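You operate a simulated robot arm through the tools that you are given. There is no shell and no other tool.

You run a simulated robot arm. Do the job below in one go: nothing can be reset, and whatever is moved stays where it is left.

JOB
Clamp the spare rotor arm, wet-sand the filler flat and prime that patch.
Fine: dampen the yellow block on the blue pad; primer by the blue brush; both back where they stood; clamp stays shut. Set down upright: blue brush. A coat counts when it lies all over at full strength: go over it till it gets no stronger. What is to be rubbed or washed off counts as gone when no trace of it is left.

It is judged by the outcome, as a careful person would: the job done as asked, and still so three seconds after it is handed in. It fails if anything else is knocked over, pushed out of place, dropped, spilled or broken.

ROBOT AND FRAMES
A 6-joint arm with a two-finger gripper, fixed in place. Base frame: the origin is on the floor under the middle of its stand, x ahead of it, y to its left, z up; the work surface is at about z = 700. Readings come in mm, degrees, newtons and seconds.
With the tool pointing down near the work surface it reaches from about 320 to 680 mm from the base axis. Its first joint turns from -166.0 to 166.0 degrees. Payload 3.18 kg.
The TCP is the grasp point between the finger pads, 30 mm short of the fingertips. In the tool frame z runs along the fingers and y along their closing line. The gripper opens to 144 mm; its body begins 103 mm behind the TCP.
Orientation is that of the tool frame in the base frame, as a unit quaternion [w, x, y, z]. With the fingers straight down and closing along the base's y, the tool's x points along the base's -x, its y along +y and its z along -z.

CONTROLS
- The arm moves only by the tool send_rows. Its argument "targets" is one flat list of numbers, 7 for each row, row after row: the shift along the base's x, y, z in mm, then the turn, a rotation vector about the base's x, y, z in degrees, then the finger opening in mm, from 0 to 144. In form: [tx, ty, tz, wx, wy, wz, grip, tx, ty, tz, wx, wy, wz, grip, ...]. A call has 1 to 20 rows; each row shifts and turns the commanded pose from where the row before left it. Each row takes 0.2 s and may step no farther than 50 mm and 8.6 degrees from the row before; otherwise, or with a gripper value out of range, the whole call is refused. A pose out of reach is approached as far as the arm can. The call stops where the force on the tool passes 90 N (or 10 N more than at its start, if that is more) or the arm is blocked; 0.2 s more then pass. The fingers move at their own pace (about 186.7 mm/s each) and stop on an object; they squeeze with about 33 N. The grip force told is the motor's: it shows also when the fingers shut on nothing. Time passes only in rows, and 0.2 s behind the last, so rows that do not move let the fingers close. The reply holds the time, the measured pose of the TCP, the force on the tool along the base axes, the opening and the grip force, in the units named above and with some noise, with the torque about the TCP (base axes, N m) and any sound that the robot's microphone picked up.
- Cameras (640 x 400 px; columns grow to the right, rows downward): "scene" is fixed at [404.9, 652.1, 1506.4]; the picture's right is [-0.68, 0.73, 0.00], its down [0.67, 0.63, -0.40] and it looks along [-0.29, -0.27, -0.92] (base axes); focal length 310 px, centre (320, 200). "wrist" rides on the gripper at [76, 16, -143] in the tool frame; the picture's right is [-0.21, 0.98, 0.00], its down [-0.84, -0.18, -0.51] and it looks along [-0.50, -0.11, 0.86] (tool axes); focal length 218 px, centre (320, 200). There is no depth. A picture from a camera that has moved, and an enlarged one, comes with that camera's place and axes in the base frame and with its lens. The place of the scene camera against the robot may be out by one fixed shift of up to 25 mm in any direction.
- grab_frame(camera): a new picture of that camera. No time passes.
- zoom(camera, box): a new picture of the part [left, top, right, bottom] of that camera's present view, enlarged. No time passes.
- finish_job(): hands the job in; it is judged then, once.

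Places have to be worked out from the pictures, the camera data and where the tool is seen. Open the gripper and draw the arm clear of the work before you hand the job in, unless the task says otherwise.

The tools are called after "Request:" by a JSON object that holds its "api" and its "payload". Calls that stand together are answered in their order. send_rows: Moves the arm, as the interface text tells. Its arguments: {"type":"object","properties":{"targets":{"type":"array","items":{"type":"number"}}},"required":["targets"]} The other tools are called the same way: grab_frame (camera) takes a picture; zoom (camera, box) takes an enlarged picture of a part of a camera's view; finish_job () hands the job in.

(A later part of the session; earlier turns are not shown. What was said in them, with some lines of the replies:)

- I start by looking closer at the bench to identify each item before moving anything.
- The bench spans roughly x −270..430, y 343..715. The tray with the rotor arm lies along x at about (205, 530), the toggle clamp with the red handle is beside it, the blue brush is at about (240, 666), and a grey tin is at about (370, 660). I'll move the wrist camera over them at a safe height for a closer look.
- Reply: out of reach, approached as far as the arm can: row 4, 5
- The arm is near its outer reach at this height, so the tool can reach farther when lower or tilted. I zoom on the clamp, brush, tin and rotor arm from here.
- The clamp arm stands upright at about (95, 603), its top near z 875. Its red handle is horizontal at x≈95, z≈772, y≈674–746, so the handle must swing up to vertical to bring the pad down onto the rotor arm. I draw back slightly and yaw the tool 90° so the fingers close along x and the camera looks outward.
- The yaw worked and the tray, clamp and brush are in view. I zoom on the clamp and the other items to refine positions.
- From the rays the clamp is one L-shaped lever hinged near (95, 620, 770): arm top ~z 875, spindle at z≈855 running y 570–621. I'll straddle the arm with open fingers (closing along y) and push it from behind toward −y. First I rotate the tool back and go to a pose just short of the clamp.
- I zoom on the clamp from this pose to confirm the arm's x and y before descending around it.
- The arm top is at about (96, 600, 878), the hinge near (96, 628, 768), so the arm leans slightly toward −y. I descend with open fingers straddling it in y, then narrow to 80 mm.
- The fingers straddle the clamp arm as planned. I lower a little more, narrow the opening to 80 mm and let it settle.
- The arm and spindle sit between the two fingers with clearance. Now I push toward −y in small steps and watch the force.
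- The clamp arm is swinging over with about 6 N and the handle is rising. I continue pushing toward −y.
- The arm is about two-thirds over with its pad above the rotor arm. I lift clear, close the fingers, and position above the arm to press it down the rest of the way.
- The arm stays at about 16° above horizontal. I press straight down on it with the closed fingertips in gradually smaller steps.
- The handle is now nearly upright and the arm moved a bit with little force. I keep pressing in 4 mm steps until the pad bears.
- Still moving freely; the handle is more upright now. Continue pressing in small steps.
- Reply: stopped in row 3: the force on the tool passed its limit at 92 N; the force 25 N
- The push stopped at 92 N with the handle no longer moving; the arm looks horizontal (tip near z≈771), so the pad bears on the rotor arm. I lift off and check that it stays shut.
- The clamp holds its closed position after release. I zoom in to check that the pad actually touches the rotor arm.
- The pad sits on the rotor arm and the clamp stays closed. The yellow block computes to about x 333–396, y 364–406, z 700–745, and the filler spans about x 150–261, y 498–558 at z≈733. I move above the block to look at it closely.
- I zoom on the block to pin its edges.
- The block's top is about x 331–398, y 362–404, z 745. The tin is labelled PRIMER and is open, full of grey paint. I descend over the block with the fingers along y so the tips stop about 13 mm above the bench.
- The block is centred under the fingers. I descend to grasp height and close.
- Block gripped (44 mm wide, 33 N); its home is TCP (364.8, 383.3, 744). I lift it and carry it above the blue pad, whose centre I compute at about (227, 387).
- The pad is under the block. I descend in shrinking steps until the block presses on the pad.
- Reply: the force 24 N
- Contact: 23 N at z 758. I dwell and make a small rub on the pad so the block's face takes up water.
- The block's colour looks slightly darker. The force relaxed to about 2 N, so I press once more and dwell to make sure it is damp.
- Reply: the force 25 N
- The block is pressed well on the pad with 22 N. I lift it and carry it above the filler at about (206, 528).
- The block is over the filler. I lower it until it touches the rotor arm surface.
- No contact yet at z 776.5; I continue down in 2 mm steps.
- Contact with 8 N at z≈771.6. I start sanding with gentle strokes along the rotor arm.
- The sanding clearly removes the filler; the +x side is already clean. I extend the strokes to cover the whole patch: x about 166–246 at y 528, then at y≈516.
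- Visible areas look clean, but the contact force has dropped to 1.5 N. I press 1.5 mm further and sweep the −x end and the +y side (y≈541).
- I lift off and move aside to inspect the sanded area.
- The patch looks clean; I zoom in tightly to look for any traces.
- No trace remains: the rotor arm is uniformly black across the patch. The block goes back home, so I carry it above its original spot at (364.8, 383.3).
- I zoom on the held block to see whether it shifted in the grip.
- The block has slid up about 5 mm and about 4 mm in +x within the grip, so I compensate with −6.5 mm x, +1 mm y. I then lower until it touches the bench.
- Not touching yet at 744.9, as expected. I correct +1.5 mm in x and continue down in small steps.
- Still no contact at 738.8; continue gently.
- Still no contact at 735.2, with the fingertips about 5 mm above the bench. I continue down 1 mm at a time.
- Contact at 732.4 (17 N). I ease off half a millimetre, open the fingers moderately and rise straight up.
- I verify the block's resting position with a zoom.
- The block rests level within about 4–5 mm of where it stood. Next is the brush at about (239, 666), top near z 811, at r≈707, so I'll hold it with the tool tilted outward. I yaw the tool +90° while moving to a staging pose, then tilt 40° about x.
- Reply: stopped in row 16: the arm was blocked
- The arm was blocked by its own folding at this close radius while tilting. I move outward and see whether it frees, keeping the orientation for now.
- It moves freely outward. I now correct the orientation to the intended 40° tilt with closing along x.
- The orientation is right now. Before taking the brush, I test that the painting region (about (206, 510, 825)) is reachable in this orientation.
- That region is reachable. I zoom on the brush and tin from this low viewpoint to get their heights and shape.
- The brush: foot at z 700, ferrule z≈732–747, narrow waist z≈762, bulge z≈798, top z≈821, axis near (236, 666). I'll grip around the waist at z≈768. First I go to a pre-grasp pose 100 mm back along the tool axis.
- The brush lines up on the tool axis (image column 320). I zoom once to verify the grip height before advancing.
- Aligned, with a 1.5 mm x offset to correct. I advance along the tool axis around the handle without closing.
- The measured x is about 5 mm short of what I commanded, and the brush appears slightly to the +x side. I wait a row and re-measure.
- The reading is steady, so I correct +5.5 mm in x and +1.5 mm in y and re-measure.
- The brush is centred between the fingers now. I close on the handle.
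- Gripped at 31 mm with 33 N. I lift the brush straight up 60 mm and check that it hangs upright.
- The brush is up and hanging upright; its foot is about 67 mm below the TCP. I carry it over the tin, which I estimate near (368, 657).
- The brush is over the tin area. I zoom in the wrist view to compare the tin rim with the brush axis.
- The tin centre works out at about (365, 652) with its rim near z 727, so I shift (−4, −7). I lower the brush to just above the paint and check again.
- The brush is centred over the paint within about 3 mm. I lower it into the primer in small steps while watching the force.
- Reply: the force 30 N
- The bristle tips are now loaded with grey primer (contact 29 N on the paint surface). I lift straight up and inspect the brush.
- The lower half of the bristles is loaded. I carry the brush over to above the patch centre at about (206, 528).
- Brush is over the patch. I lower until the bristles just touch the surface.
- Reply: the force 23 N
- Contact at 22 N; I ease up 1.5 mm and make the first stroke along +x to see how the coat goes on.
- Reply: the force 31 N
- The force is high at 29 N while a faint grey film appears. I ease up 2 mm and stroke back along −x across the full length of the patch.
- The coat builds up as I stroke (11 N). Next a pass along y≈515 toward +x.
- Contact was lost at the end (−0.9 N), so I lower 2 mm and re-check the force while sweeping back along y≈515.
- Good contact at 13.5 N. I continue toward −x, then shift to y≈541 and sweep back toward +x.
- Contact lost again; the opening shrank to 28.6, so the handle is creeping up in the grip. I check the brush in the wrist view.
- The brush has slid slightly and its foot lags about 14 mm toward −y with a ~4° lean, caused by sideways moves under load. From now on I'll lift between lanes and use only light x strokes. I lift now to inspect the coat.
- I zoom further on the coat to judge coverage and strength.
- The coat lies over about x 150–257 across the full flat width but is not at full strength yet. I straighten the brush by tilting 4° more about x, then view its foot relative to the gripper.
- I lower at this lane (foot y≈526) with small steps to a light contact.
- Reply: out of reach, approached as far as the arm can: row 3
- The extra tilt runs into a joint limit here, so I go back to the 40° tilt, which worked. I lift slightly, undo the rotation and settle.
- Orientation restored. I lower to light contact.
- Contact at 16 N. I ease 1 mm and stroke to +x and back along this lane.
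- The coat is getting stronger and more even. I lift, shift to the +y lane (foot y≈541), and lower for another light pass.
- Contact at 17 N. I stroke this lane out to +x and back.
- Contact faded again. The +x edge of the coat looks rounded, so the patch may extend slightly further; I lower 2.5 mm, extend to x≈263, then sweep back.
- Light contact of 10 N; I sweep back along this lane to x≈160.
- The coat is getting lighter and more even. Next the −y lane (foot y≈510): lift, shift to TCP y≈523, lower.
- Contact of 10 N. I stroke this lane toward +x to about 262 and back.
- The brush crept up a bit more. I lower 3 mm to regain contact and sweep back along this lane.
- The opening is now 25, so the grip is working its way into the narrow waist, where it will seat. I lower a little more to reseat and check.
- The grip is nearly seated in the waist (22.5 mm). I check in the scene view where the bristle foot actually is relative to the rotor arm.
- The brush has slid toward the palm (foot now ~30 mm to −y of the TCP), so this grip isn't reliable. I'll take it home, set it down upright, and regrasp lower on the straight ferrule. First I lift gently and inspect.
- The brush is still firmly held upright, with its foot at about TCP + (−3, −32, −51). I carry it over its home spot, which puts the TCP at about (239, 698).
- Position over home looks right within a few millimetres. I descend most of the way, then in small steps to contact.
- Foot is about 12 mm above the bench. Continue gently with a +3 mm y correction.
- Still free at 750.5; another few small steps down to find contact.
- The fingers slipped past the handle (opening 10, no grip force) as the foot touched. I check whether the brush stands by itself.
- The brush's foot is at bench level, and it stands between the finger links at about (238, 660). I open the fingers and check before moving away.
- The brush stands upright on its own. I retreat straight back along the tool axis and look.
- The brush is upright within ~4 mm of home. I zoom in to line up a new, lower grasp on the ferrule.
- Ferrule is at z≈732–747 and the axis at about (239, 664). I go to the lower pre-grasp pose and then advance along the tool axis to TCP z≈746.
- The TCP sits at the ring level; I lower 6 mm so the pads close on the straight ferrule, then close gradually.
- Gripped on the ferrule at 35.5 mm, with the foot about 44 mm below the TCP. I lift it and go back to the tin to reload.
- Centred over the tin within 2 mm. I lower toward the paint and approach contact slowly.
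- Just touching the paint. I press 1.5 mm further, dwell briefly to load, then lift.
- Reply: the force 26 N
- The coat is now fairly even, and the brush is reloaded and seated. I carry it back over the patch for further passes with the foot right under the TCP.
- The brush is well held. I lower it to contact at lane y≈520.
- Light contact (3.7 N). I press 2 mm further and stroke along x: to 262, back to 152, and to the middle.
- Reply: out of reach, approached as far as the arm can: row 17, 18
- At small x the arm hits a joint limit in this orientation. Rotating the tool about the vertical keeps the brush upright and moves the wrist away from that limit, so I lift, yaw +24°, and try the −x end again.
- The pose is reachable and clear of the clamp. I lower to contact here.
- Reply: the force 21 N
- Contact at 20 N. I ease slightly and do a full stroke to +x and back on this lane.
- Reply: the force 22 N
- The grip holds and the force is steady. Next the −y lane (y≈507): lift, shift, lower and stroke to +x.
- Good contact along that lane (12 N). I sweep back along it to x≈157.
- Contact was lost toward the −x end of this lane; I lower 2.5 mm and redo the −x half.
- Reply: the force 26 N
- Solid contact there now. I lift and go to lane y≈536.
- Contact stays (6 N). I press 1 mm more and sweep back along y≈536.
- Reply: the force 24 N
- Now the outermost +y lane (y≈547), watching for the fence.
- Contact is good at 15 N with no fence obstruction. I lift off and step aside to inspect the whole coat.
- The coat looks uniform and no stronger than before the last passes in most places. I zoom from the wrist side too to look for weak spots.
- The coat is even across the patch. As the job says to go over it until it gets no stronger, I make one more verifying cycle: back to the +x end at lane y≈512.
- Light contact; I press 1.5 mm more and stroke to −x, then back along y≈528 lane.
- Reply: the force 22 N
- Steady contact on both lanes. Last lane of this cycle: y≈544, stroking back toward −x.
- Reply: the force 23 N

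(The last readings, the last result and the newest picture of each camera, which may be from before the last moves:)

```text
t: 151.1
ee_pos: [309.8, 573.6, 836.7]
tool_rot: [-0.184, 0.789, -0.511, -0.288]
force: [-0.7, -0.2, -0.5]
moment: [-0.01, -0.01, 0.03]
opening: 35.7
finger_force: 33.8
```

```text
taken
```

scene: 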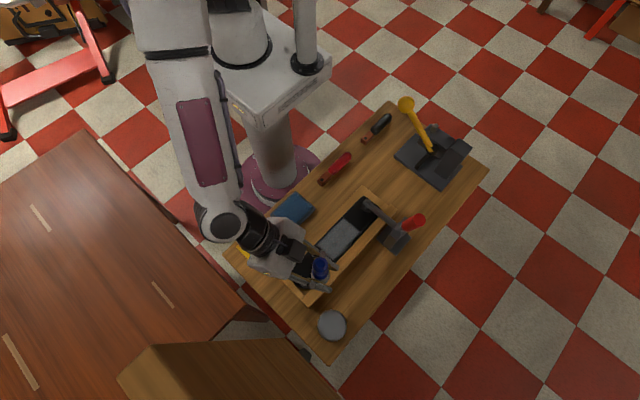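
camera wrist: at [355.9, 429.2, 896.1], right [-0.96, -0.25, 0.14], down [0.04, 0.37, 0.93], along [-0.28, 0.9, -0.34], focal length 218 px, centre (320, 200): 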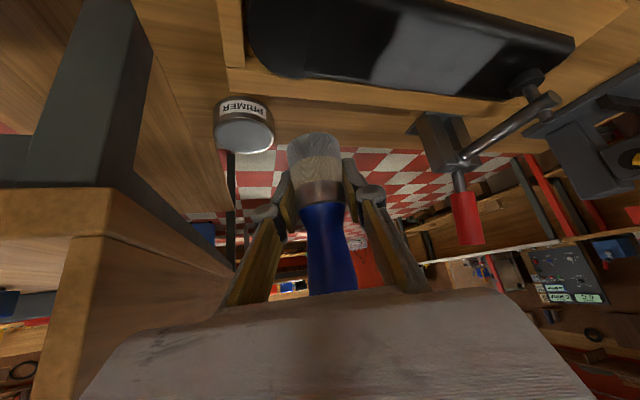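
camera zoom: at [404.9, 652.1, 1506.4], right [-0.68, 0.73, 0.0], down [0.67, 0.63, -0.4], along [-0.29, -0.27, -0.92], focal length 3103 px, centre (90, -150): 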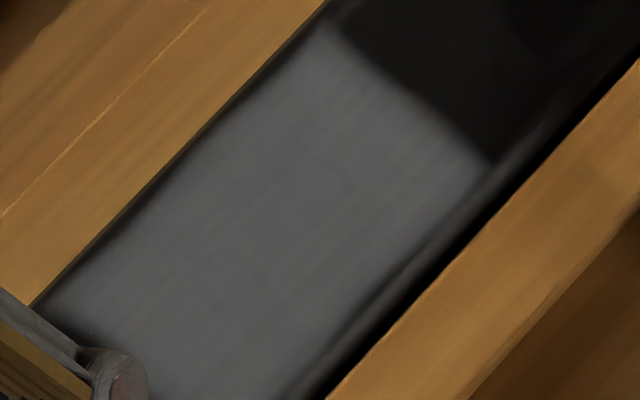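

The extra cycle made no visible difference, so the coat is at full strength. I now carry the brush home, to TCP ≈ (237, 665).

Request:
{"api": "send_rows", "payload": {"targets": [-24, 30, -5, 0, 0, 0, 20, -24, 30, -10, 0, 0, 0, 20, -25, 31, -10, 0, 0, 0, 20, 0, 0, -20, 0, 0, 0, 20, 0, 0, 0, 0, 0, 0, 20]}}

Request:
{"api": "zoom", "payload": {"camera": "scene", "box": [300, 250, 400, 350]}}

Request:
{"api": "grab_frame", "payload": {"camera": "wrist"}}

```text
t: 152.3
ee_pos: [235.8, 666.2, 792.6]
tool_rot: [-0.186, 0.788, -0.512, -0.287]
force: [-0.3, -0.1, -0.2]
moment: [-0.03, 0.0, 0.02]
opening: 35.1
finger_force: 33.2
```

```text
4.00 times, centred on (350, 300) of scene
camera zoom: at [404.9, 652.1, 1506.4], right [-0.68, 0.73, 0.0], down [0.67, 0.63, -0.4], along [-0.29, -0.27, -0.92], focal length 1241 px, centre (200, -200)
```

zoom: 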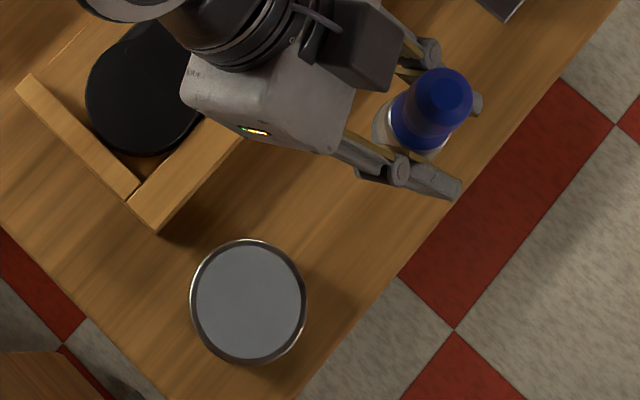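

```text
taken
camera wrist: at [281.1, 522.2, 851.1], right [-0.96, -0.25, 0.13], down [0.03, 0.37, 0.93], along [-0.28, 0.9, -0.34], focal length 218 px, centre (320, 200)
```

wrist: 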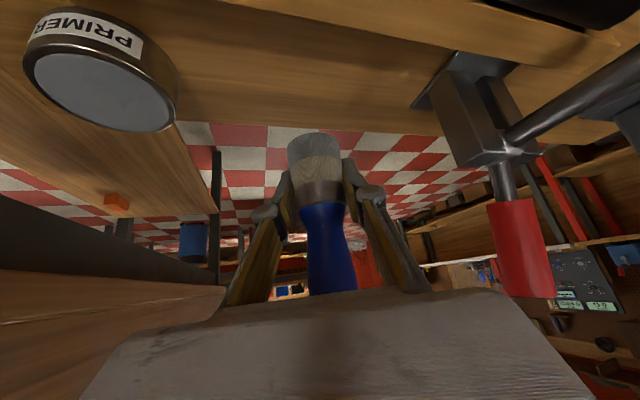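

The brush is within ~3 mm of its original place. I descend, first quickly and then in small steps to contact.

Request:
{"api": "send_rows", "payload": {"targets": [2, 0, -30, 0, 0, 0, 20, 0, 0, -14, 0, 0, 0, 20, 0, 0, -4, 0, 0, 0, 20]}}

Request:
{"api": "zoom", "payload": {"camera": "wrist", "box": [220, 80, 420, 240]}}

```text
t: 153.1
ee_pos: [236.1, 665.4, 741.4]
tool_rot: [-0.186, 0.788, -0.512, -0.285]
force: [-0.5, -0.9, -1.1]
moment: [-0.02, 0.0, 0.0]
opening: 35.4
finger_force: 33.3
```

```text
2.50 times, centred on (320, 160) of wrist
camera zoom: at [282.5, 520.8, 801.7], right [-0.96, -0.25, 0.14], down [0.03, 0.37, 0.93], along [-0.28, 0.9, -0.34], focal length 546 px, centre (320, 300)
```

zoom: 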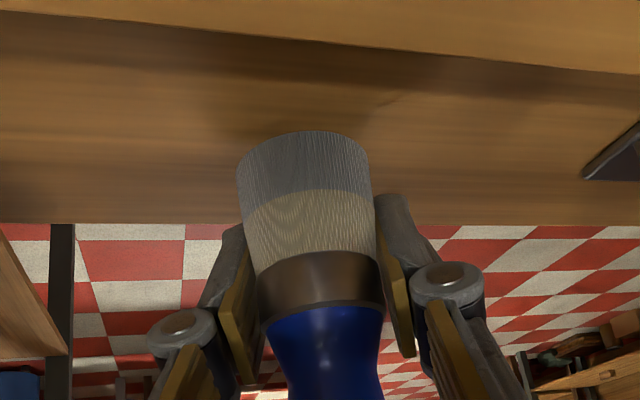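

Foot is only a few millimetres above the bench. I continue in small steps.

Request:
{"api": "send_rows", "payload": {"targets": [0, 0, -2, 0, 0, 0, 20, 0, 0, -1.5, 0, 0, 0, 20]}}

```text
t: 153.7
ee_pos: [237.7, 665.4, 740.5]
tool_rot: [-0.185, 0.788, -0.512, -0.287]
force: [-0.3, -0.4, -1.6]
moment: [0.02, -0.01, 0.01]
opening: 35.5
finger_force: 33.4
```

Request:
{"api": "send_rows", "payload": {"targets": [0, 0, -1.5, 0, 0, 0, 20, 0, 0, -1.5, 0, 0, 0, 20]}}

```text
t: 154.3
ee_pos: [237.0, 665.6, 735.3]
tool_rot: [-0.184, 0.789, -0.511, -0.287]
force: [-0.1, 0.5, -0.7]
moment: [0.0, -0.03, 0.02]
opening: 35.6
finger_force: 32.9
```

Request:
{"api": "send_rows", "payload": {"targets": [0, 0, -1, 0, 0, 0, 20, 0, 0, -1, 0, 0, 0, 20]}}

Request:
{"api": "zoom", "payload": {"camera": "wrist", "box": [220, 80, 420, 240]}}

```text
t: 154.9
ee_pos: [238.0, 664.2, 733.8]
tool_rot: [-0.186, 0.789, -0.511, -0.287]
force: [-1.1, -0.7, 0.9]
moment: [0.04, 0.08, 0.05]
opening: 35.2
finger_force: 33.0
```

```text
2.50 times, centred on (320, 160) of wrist
camera zoom: at [284.0, 520.4, 793.4], right [-0.96, -0.25, 0.13], down [0.03, 0.37, 0.93], along [-0.28, 0.9, -0.34], focal length 546 px, centre (320, 300)
```

zoom: 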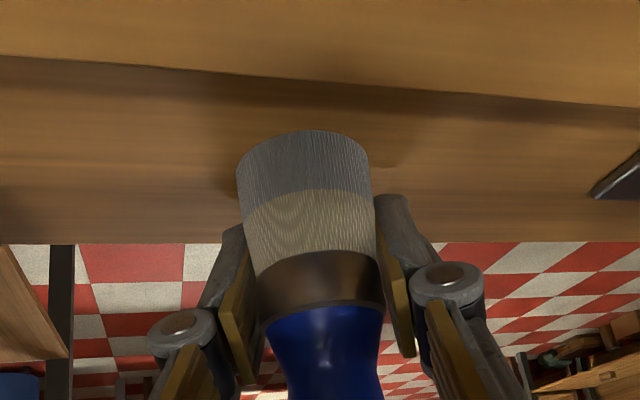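

Just beginning to touch. One more small step to seat the foot.

Request:
{"api": "send_rows", "payload": {"targets": [0, 0, -1, 0, 0, 0, 20, 0, 0, -0.7, 0, 0, 0, 20]}}

```text
t: 155.5
ee_pos: [238.7, 665.5, 734.3]
tool_rot: [-0.187, 0.788, -0.511, -0.288]
force: [-1.8, -5.2, 14.5]
moment: [-0.27, 0.02, 0.0]
opening: 35.7
finger_force: 33.2
```

Seated with 14 N. I ease up 1 mm and open the fingers gradually.

Request:
{"api": "send_rows", "payload": {"targets": [0, 0, 1, 0, 0, 0, 20, 0, 0, 0, 0, 0, 0, 40, 0, 0, 0, 0, 0, 0, 55, 0, 0, 0, 0, 0, 0, 80, 0, 0, 0, 0, 0, 0, 80]}}

Request:
{"api": "grab_frame", "payload": {"camera": "wrist"}}

Request:
{"api": "zoom", "payload": {"camera": "scene", "box": [300, 250, 400, 350]}}

```text
t: 156.7
ee_pos: [238.2, 664.9, 733.1]
tool_rot: [-0.185, 0.788, -0.512, -0.287]
force: [0.0, 0.1, -1.1]
moment: [0.01, 0.01, 0.02]
opening: 80.2
finger_force: 0.1
```

```text
taken
camera wrist: at [284.6, 520.3, 792.8], right [-0.96, -0.25, 0.13], down [0.03, 0.37, 0.93], along [-0.28, 0.9, -0.34], focal length 218 px, centre (320, 200)
```

wrist: 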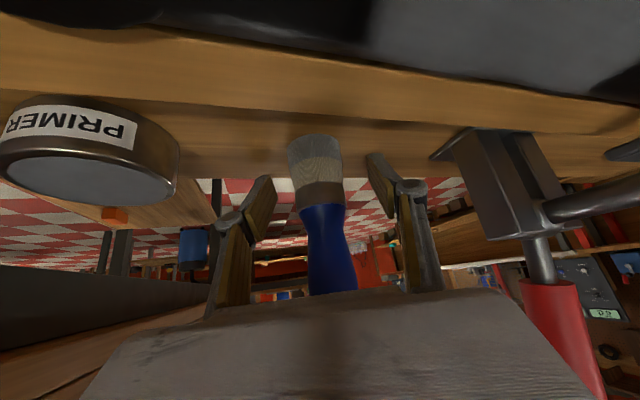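

```text
4.00 times, centred on (350, 300) of scene
camera zoom: at [404.9, 652.1, 1506.4], right [-0.68, 0.73, 0.0], down [0.67, 0.63, -0.4], along [-0.29, -0.27, -0.92], focal length 1241 px, centre (200, -200)
```

zoom: 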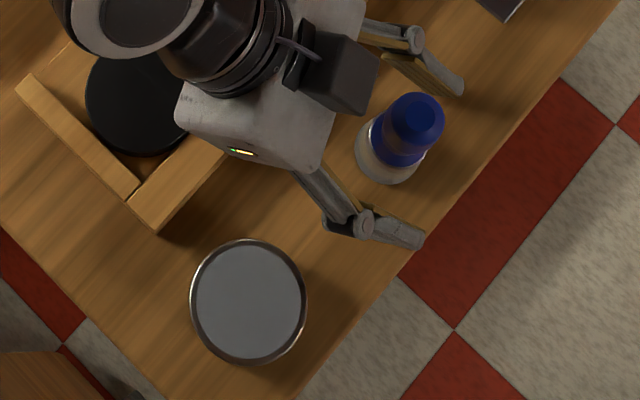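

The brush stands upright within about 4 mm of its original place. I retreat straight back along the tool axis.

Request:
{"api": "send_rows", "payload": {"targets": [5.2, -11.7, 15.3, 0, 0, 0, 80, 10.5, -23.5, 30.6, 0, 0, 0, 80, 10.5, -23.5, 30.6, 0, 0, 0, 80, 10.5, -23.5, 30.6, 0, 0, 0, 80, 0, -20, 30, 0, 0, 0, 80]}}

Request:
{"api": "grab_frame", "payload": {"camera": "wrist"}}

Request:
{"api": "grab_frame", "payload": {"camera": "scene"}}

```text
t: 157.9
ee_pos: [274.1, 565.9, 870.5]
tool_rot: [-0.186, 0.788, -0.512, -0.287]
force: [-1.1, 0.2, -0.2]
moment: [-0.03, 0.02, 0.05]
opening: 80.0
finger_force: 0.1
```

```text
taken
camera wrist: at [320.4, 421.4, 930.0], right [-0.96, -0.25, 0.14], down [0.03, 0.37, 0.93], along [-0.28, 0.9, -0.34], focal length 218 px, centre (320, 200)
```

wrist: 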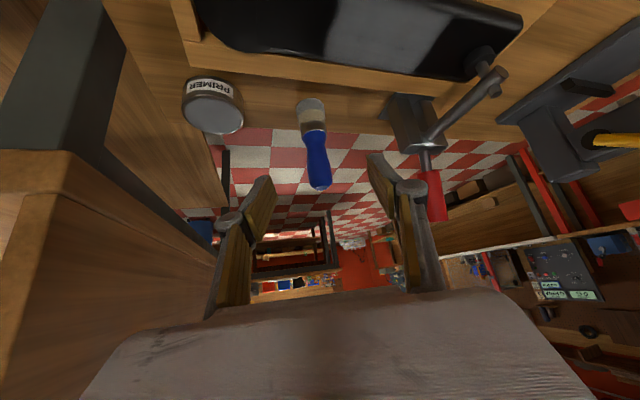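

```text
taken
```

scene: 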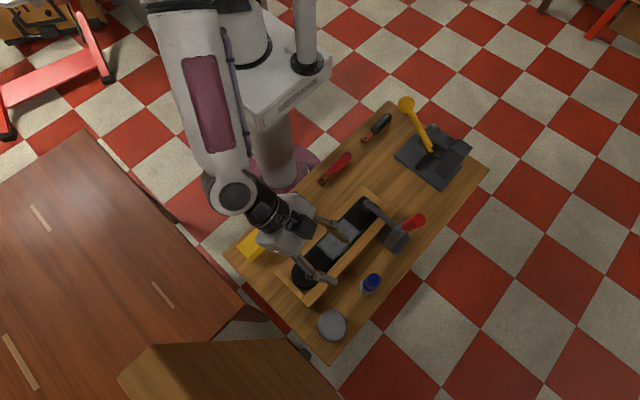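

Everything stands as intended. I now untilt the tool while drawing the arm up and back, clear of the work.

Request:
{"api": "send_rows", "payload": {"targets": [0, -18, 8, -7.3, -3.25, 0, 80, 0, -18, 8, -7.3, -3.25, 0, 80, 0, -18, 8, -7.3, -3.25, 0, 80, 0, -18, 8, -7.3, -3.25, 0, 80, 0, -18, 8, -7.3, -3.25, 0, 80, -20, -10, 20, 0, 0, 0, 80, -20, -10, 20, 0, 0, 0, 80, -20, -20, 20, 0, 0, 0, 100, -20, -20, 10, 0, 0, 0, 100]}}

Request:
{"api": "grab_frame", "payload": {"camera": "scene"}}

Request:
{"api": "grab_frame", "payload": {"camera": "wrist"}}

```text
t: 159.9
ee_pos: [192.5, 413.0, 978.3]
tool_rot: [0.001, 0.839, -0.545, 0.0]
force: [0.4, -0.1, -0.3]
moment: [-0.01, 0.0, 0.0]
opening: 99.8
finger_force: 0.1
```

```text
taken
```

scene: 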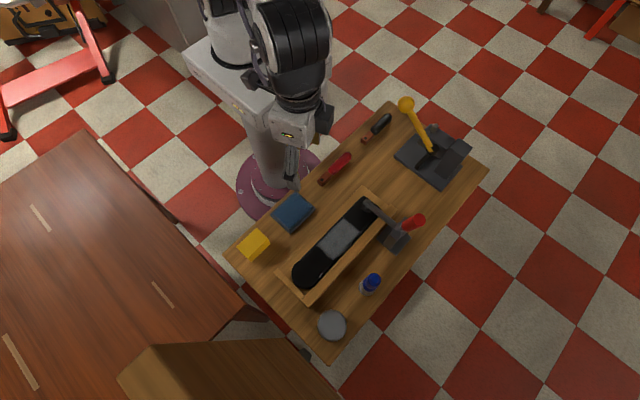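

```text
taken
camera wrist: at [208.4, 335.5, 1119.8], right [-0.98, -0.21, 0.0], down [-0.18, 0.84, 0.51], along [-0.11, 0.5, -0.86], focal length 218 px, centre (320, 200)
```

wrist: 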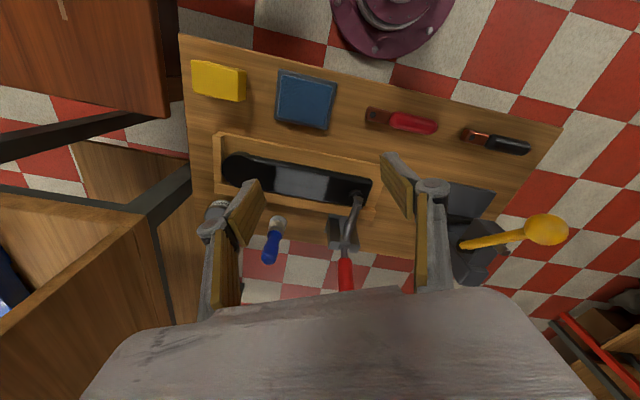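

The arm is clear and everything is in view. I check the details one last time: coat, clamp, brush and block.

Request:
{"api": "zoom", "payload": {"camera": "scene", "box": [300, 195, 380, 275]}}

Request:
{"api": "zoom", "payload": {"camera": "scene", "box": [220, 180, 460, 360]}}

Request:
{"api": "zoom", "payload": {"camera": "wrist", "box": [180, 40, 400, 290]}}

Request:
{"api": "zoom", "payload": {"camera": "scene", "box": [318, 215, 368, 255]}}

```text
5.00 times, centred on (340, 235) of scene
camera zoom: at [404.9, 652.1, 1506.4], right [-0.68, 0.73, 0.0], down [0.67, 0.63, -0.4], along [-0.29, -0.27, -0.92], focal length 1552 px, centre (220, 25)
```

zoom: 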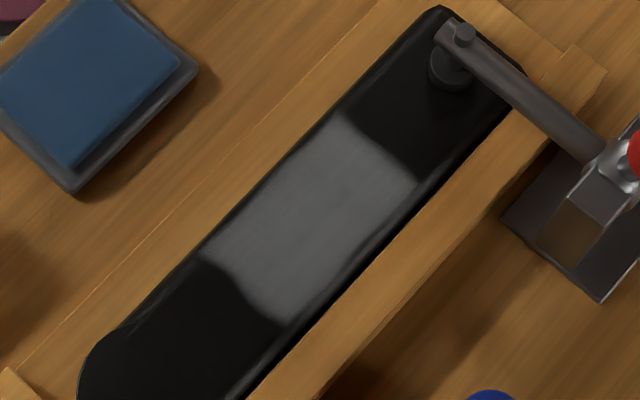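

```text
2.22 times, centred on (340, 270) of scene
camera zoom: at [404.9, 652.1, 1506.4], right [-0.68, 0.73, 0.0], down [0.67, 0.63, -0.4], along [-0.29, -0.27, -0.92], focal length 690 px, centre (276, 44)
```

zoom: 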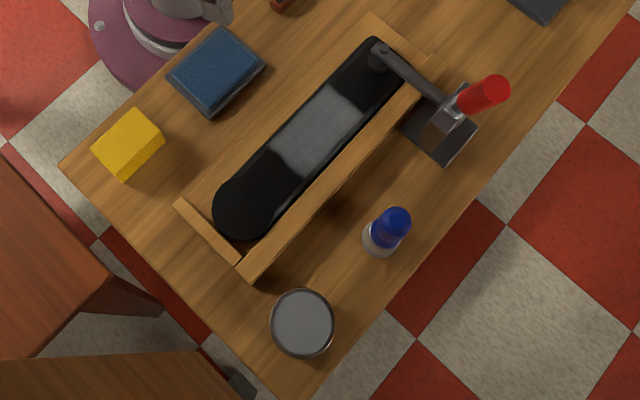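

```text
1.60 times, centred on (290, 165) of wrist
camera zoom: at [208.4, 335.5, 1119.8], right [-0.98, -0.21, 0.0], down [-0.18, 0.84, 0.51], along [-0.11, 0.5, -0.86], focal length 349 px, centre (368, 256)
```

zoom: 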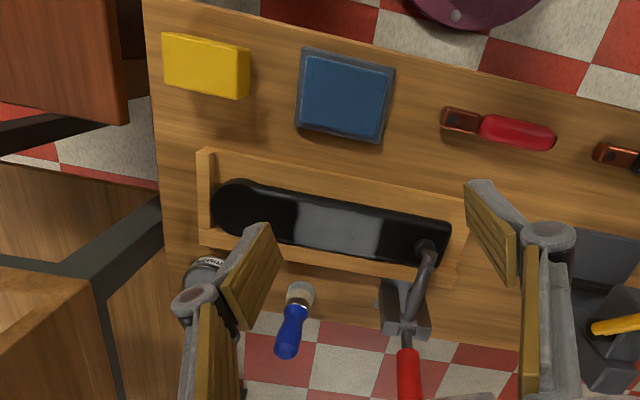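

```text
10.00 times, centred on (343, 235) of scene
camera zoom: at [404.9, 652.1, 1506.4], right [-0.68, 0.73, 0.0], down [0.67, 0.63, -0.4], along [-0.29, -0.27, -0.92], focal length 3103 px, centre (90, -150)
```

zoom: 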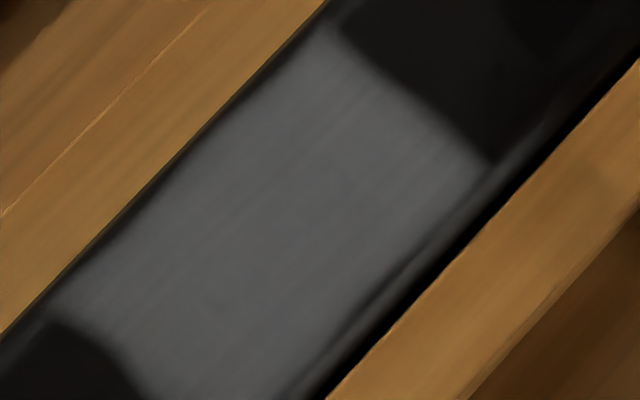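

The clamp is shut on the rotor arm and the filler is gone. The primer coat is even, and another full pass made it no stronger. The blue brush stands upright and the yellow block is back, each within about 5 mm of where it stood. The gripper is open and clear, so I hand the job in.

Request:
{"api": "finish_job", "payload": {}}

```text
The job is handed in.
```

I clamped the rotor arm, wet-sanded the filler flat and primed the patch, then handed the job in.

- **Clamp:** it is shut, with its pad pressing on the rotor arm, and it stayed shut through the sanding and priming.
- **Sanding:** I dampened the yellow block on the blue pad, then sanded until no trace of filler showed in close-up pictures. The block is back about 5 mm from where it stood.
- **Primer:** the coat is even over the whole patch, and a further full set of strokes made it no stronger.
- **Brush:** it stands upright about 4 mm from where it stood. The first grip on its handle crept during painting, so I took it back to its place to re-grip. The fingers slipped off as it touched down, but it stayed upright. I then gripped the metal band instead, reloaded and finished the coat.

Nothing was knocked over or spilled. The gripper is open and the arm is clear of the bench.
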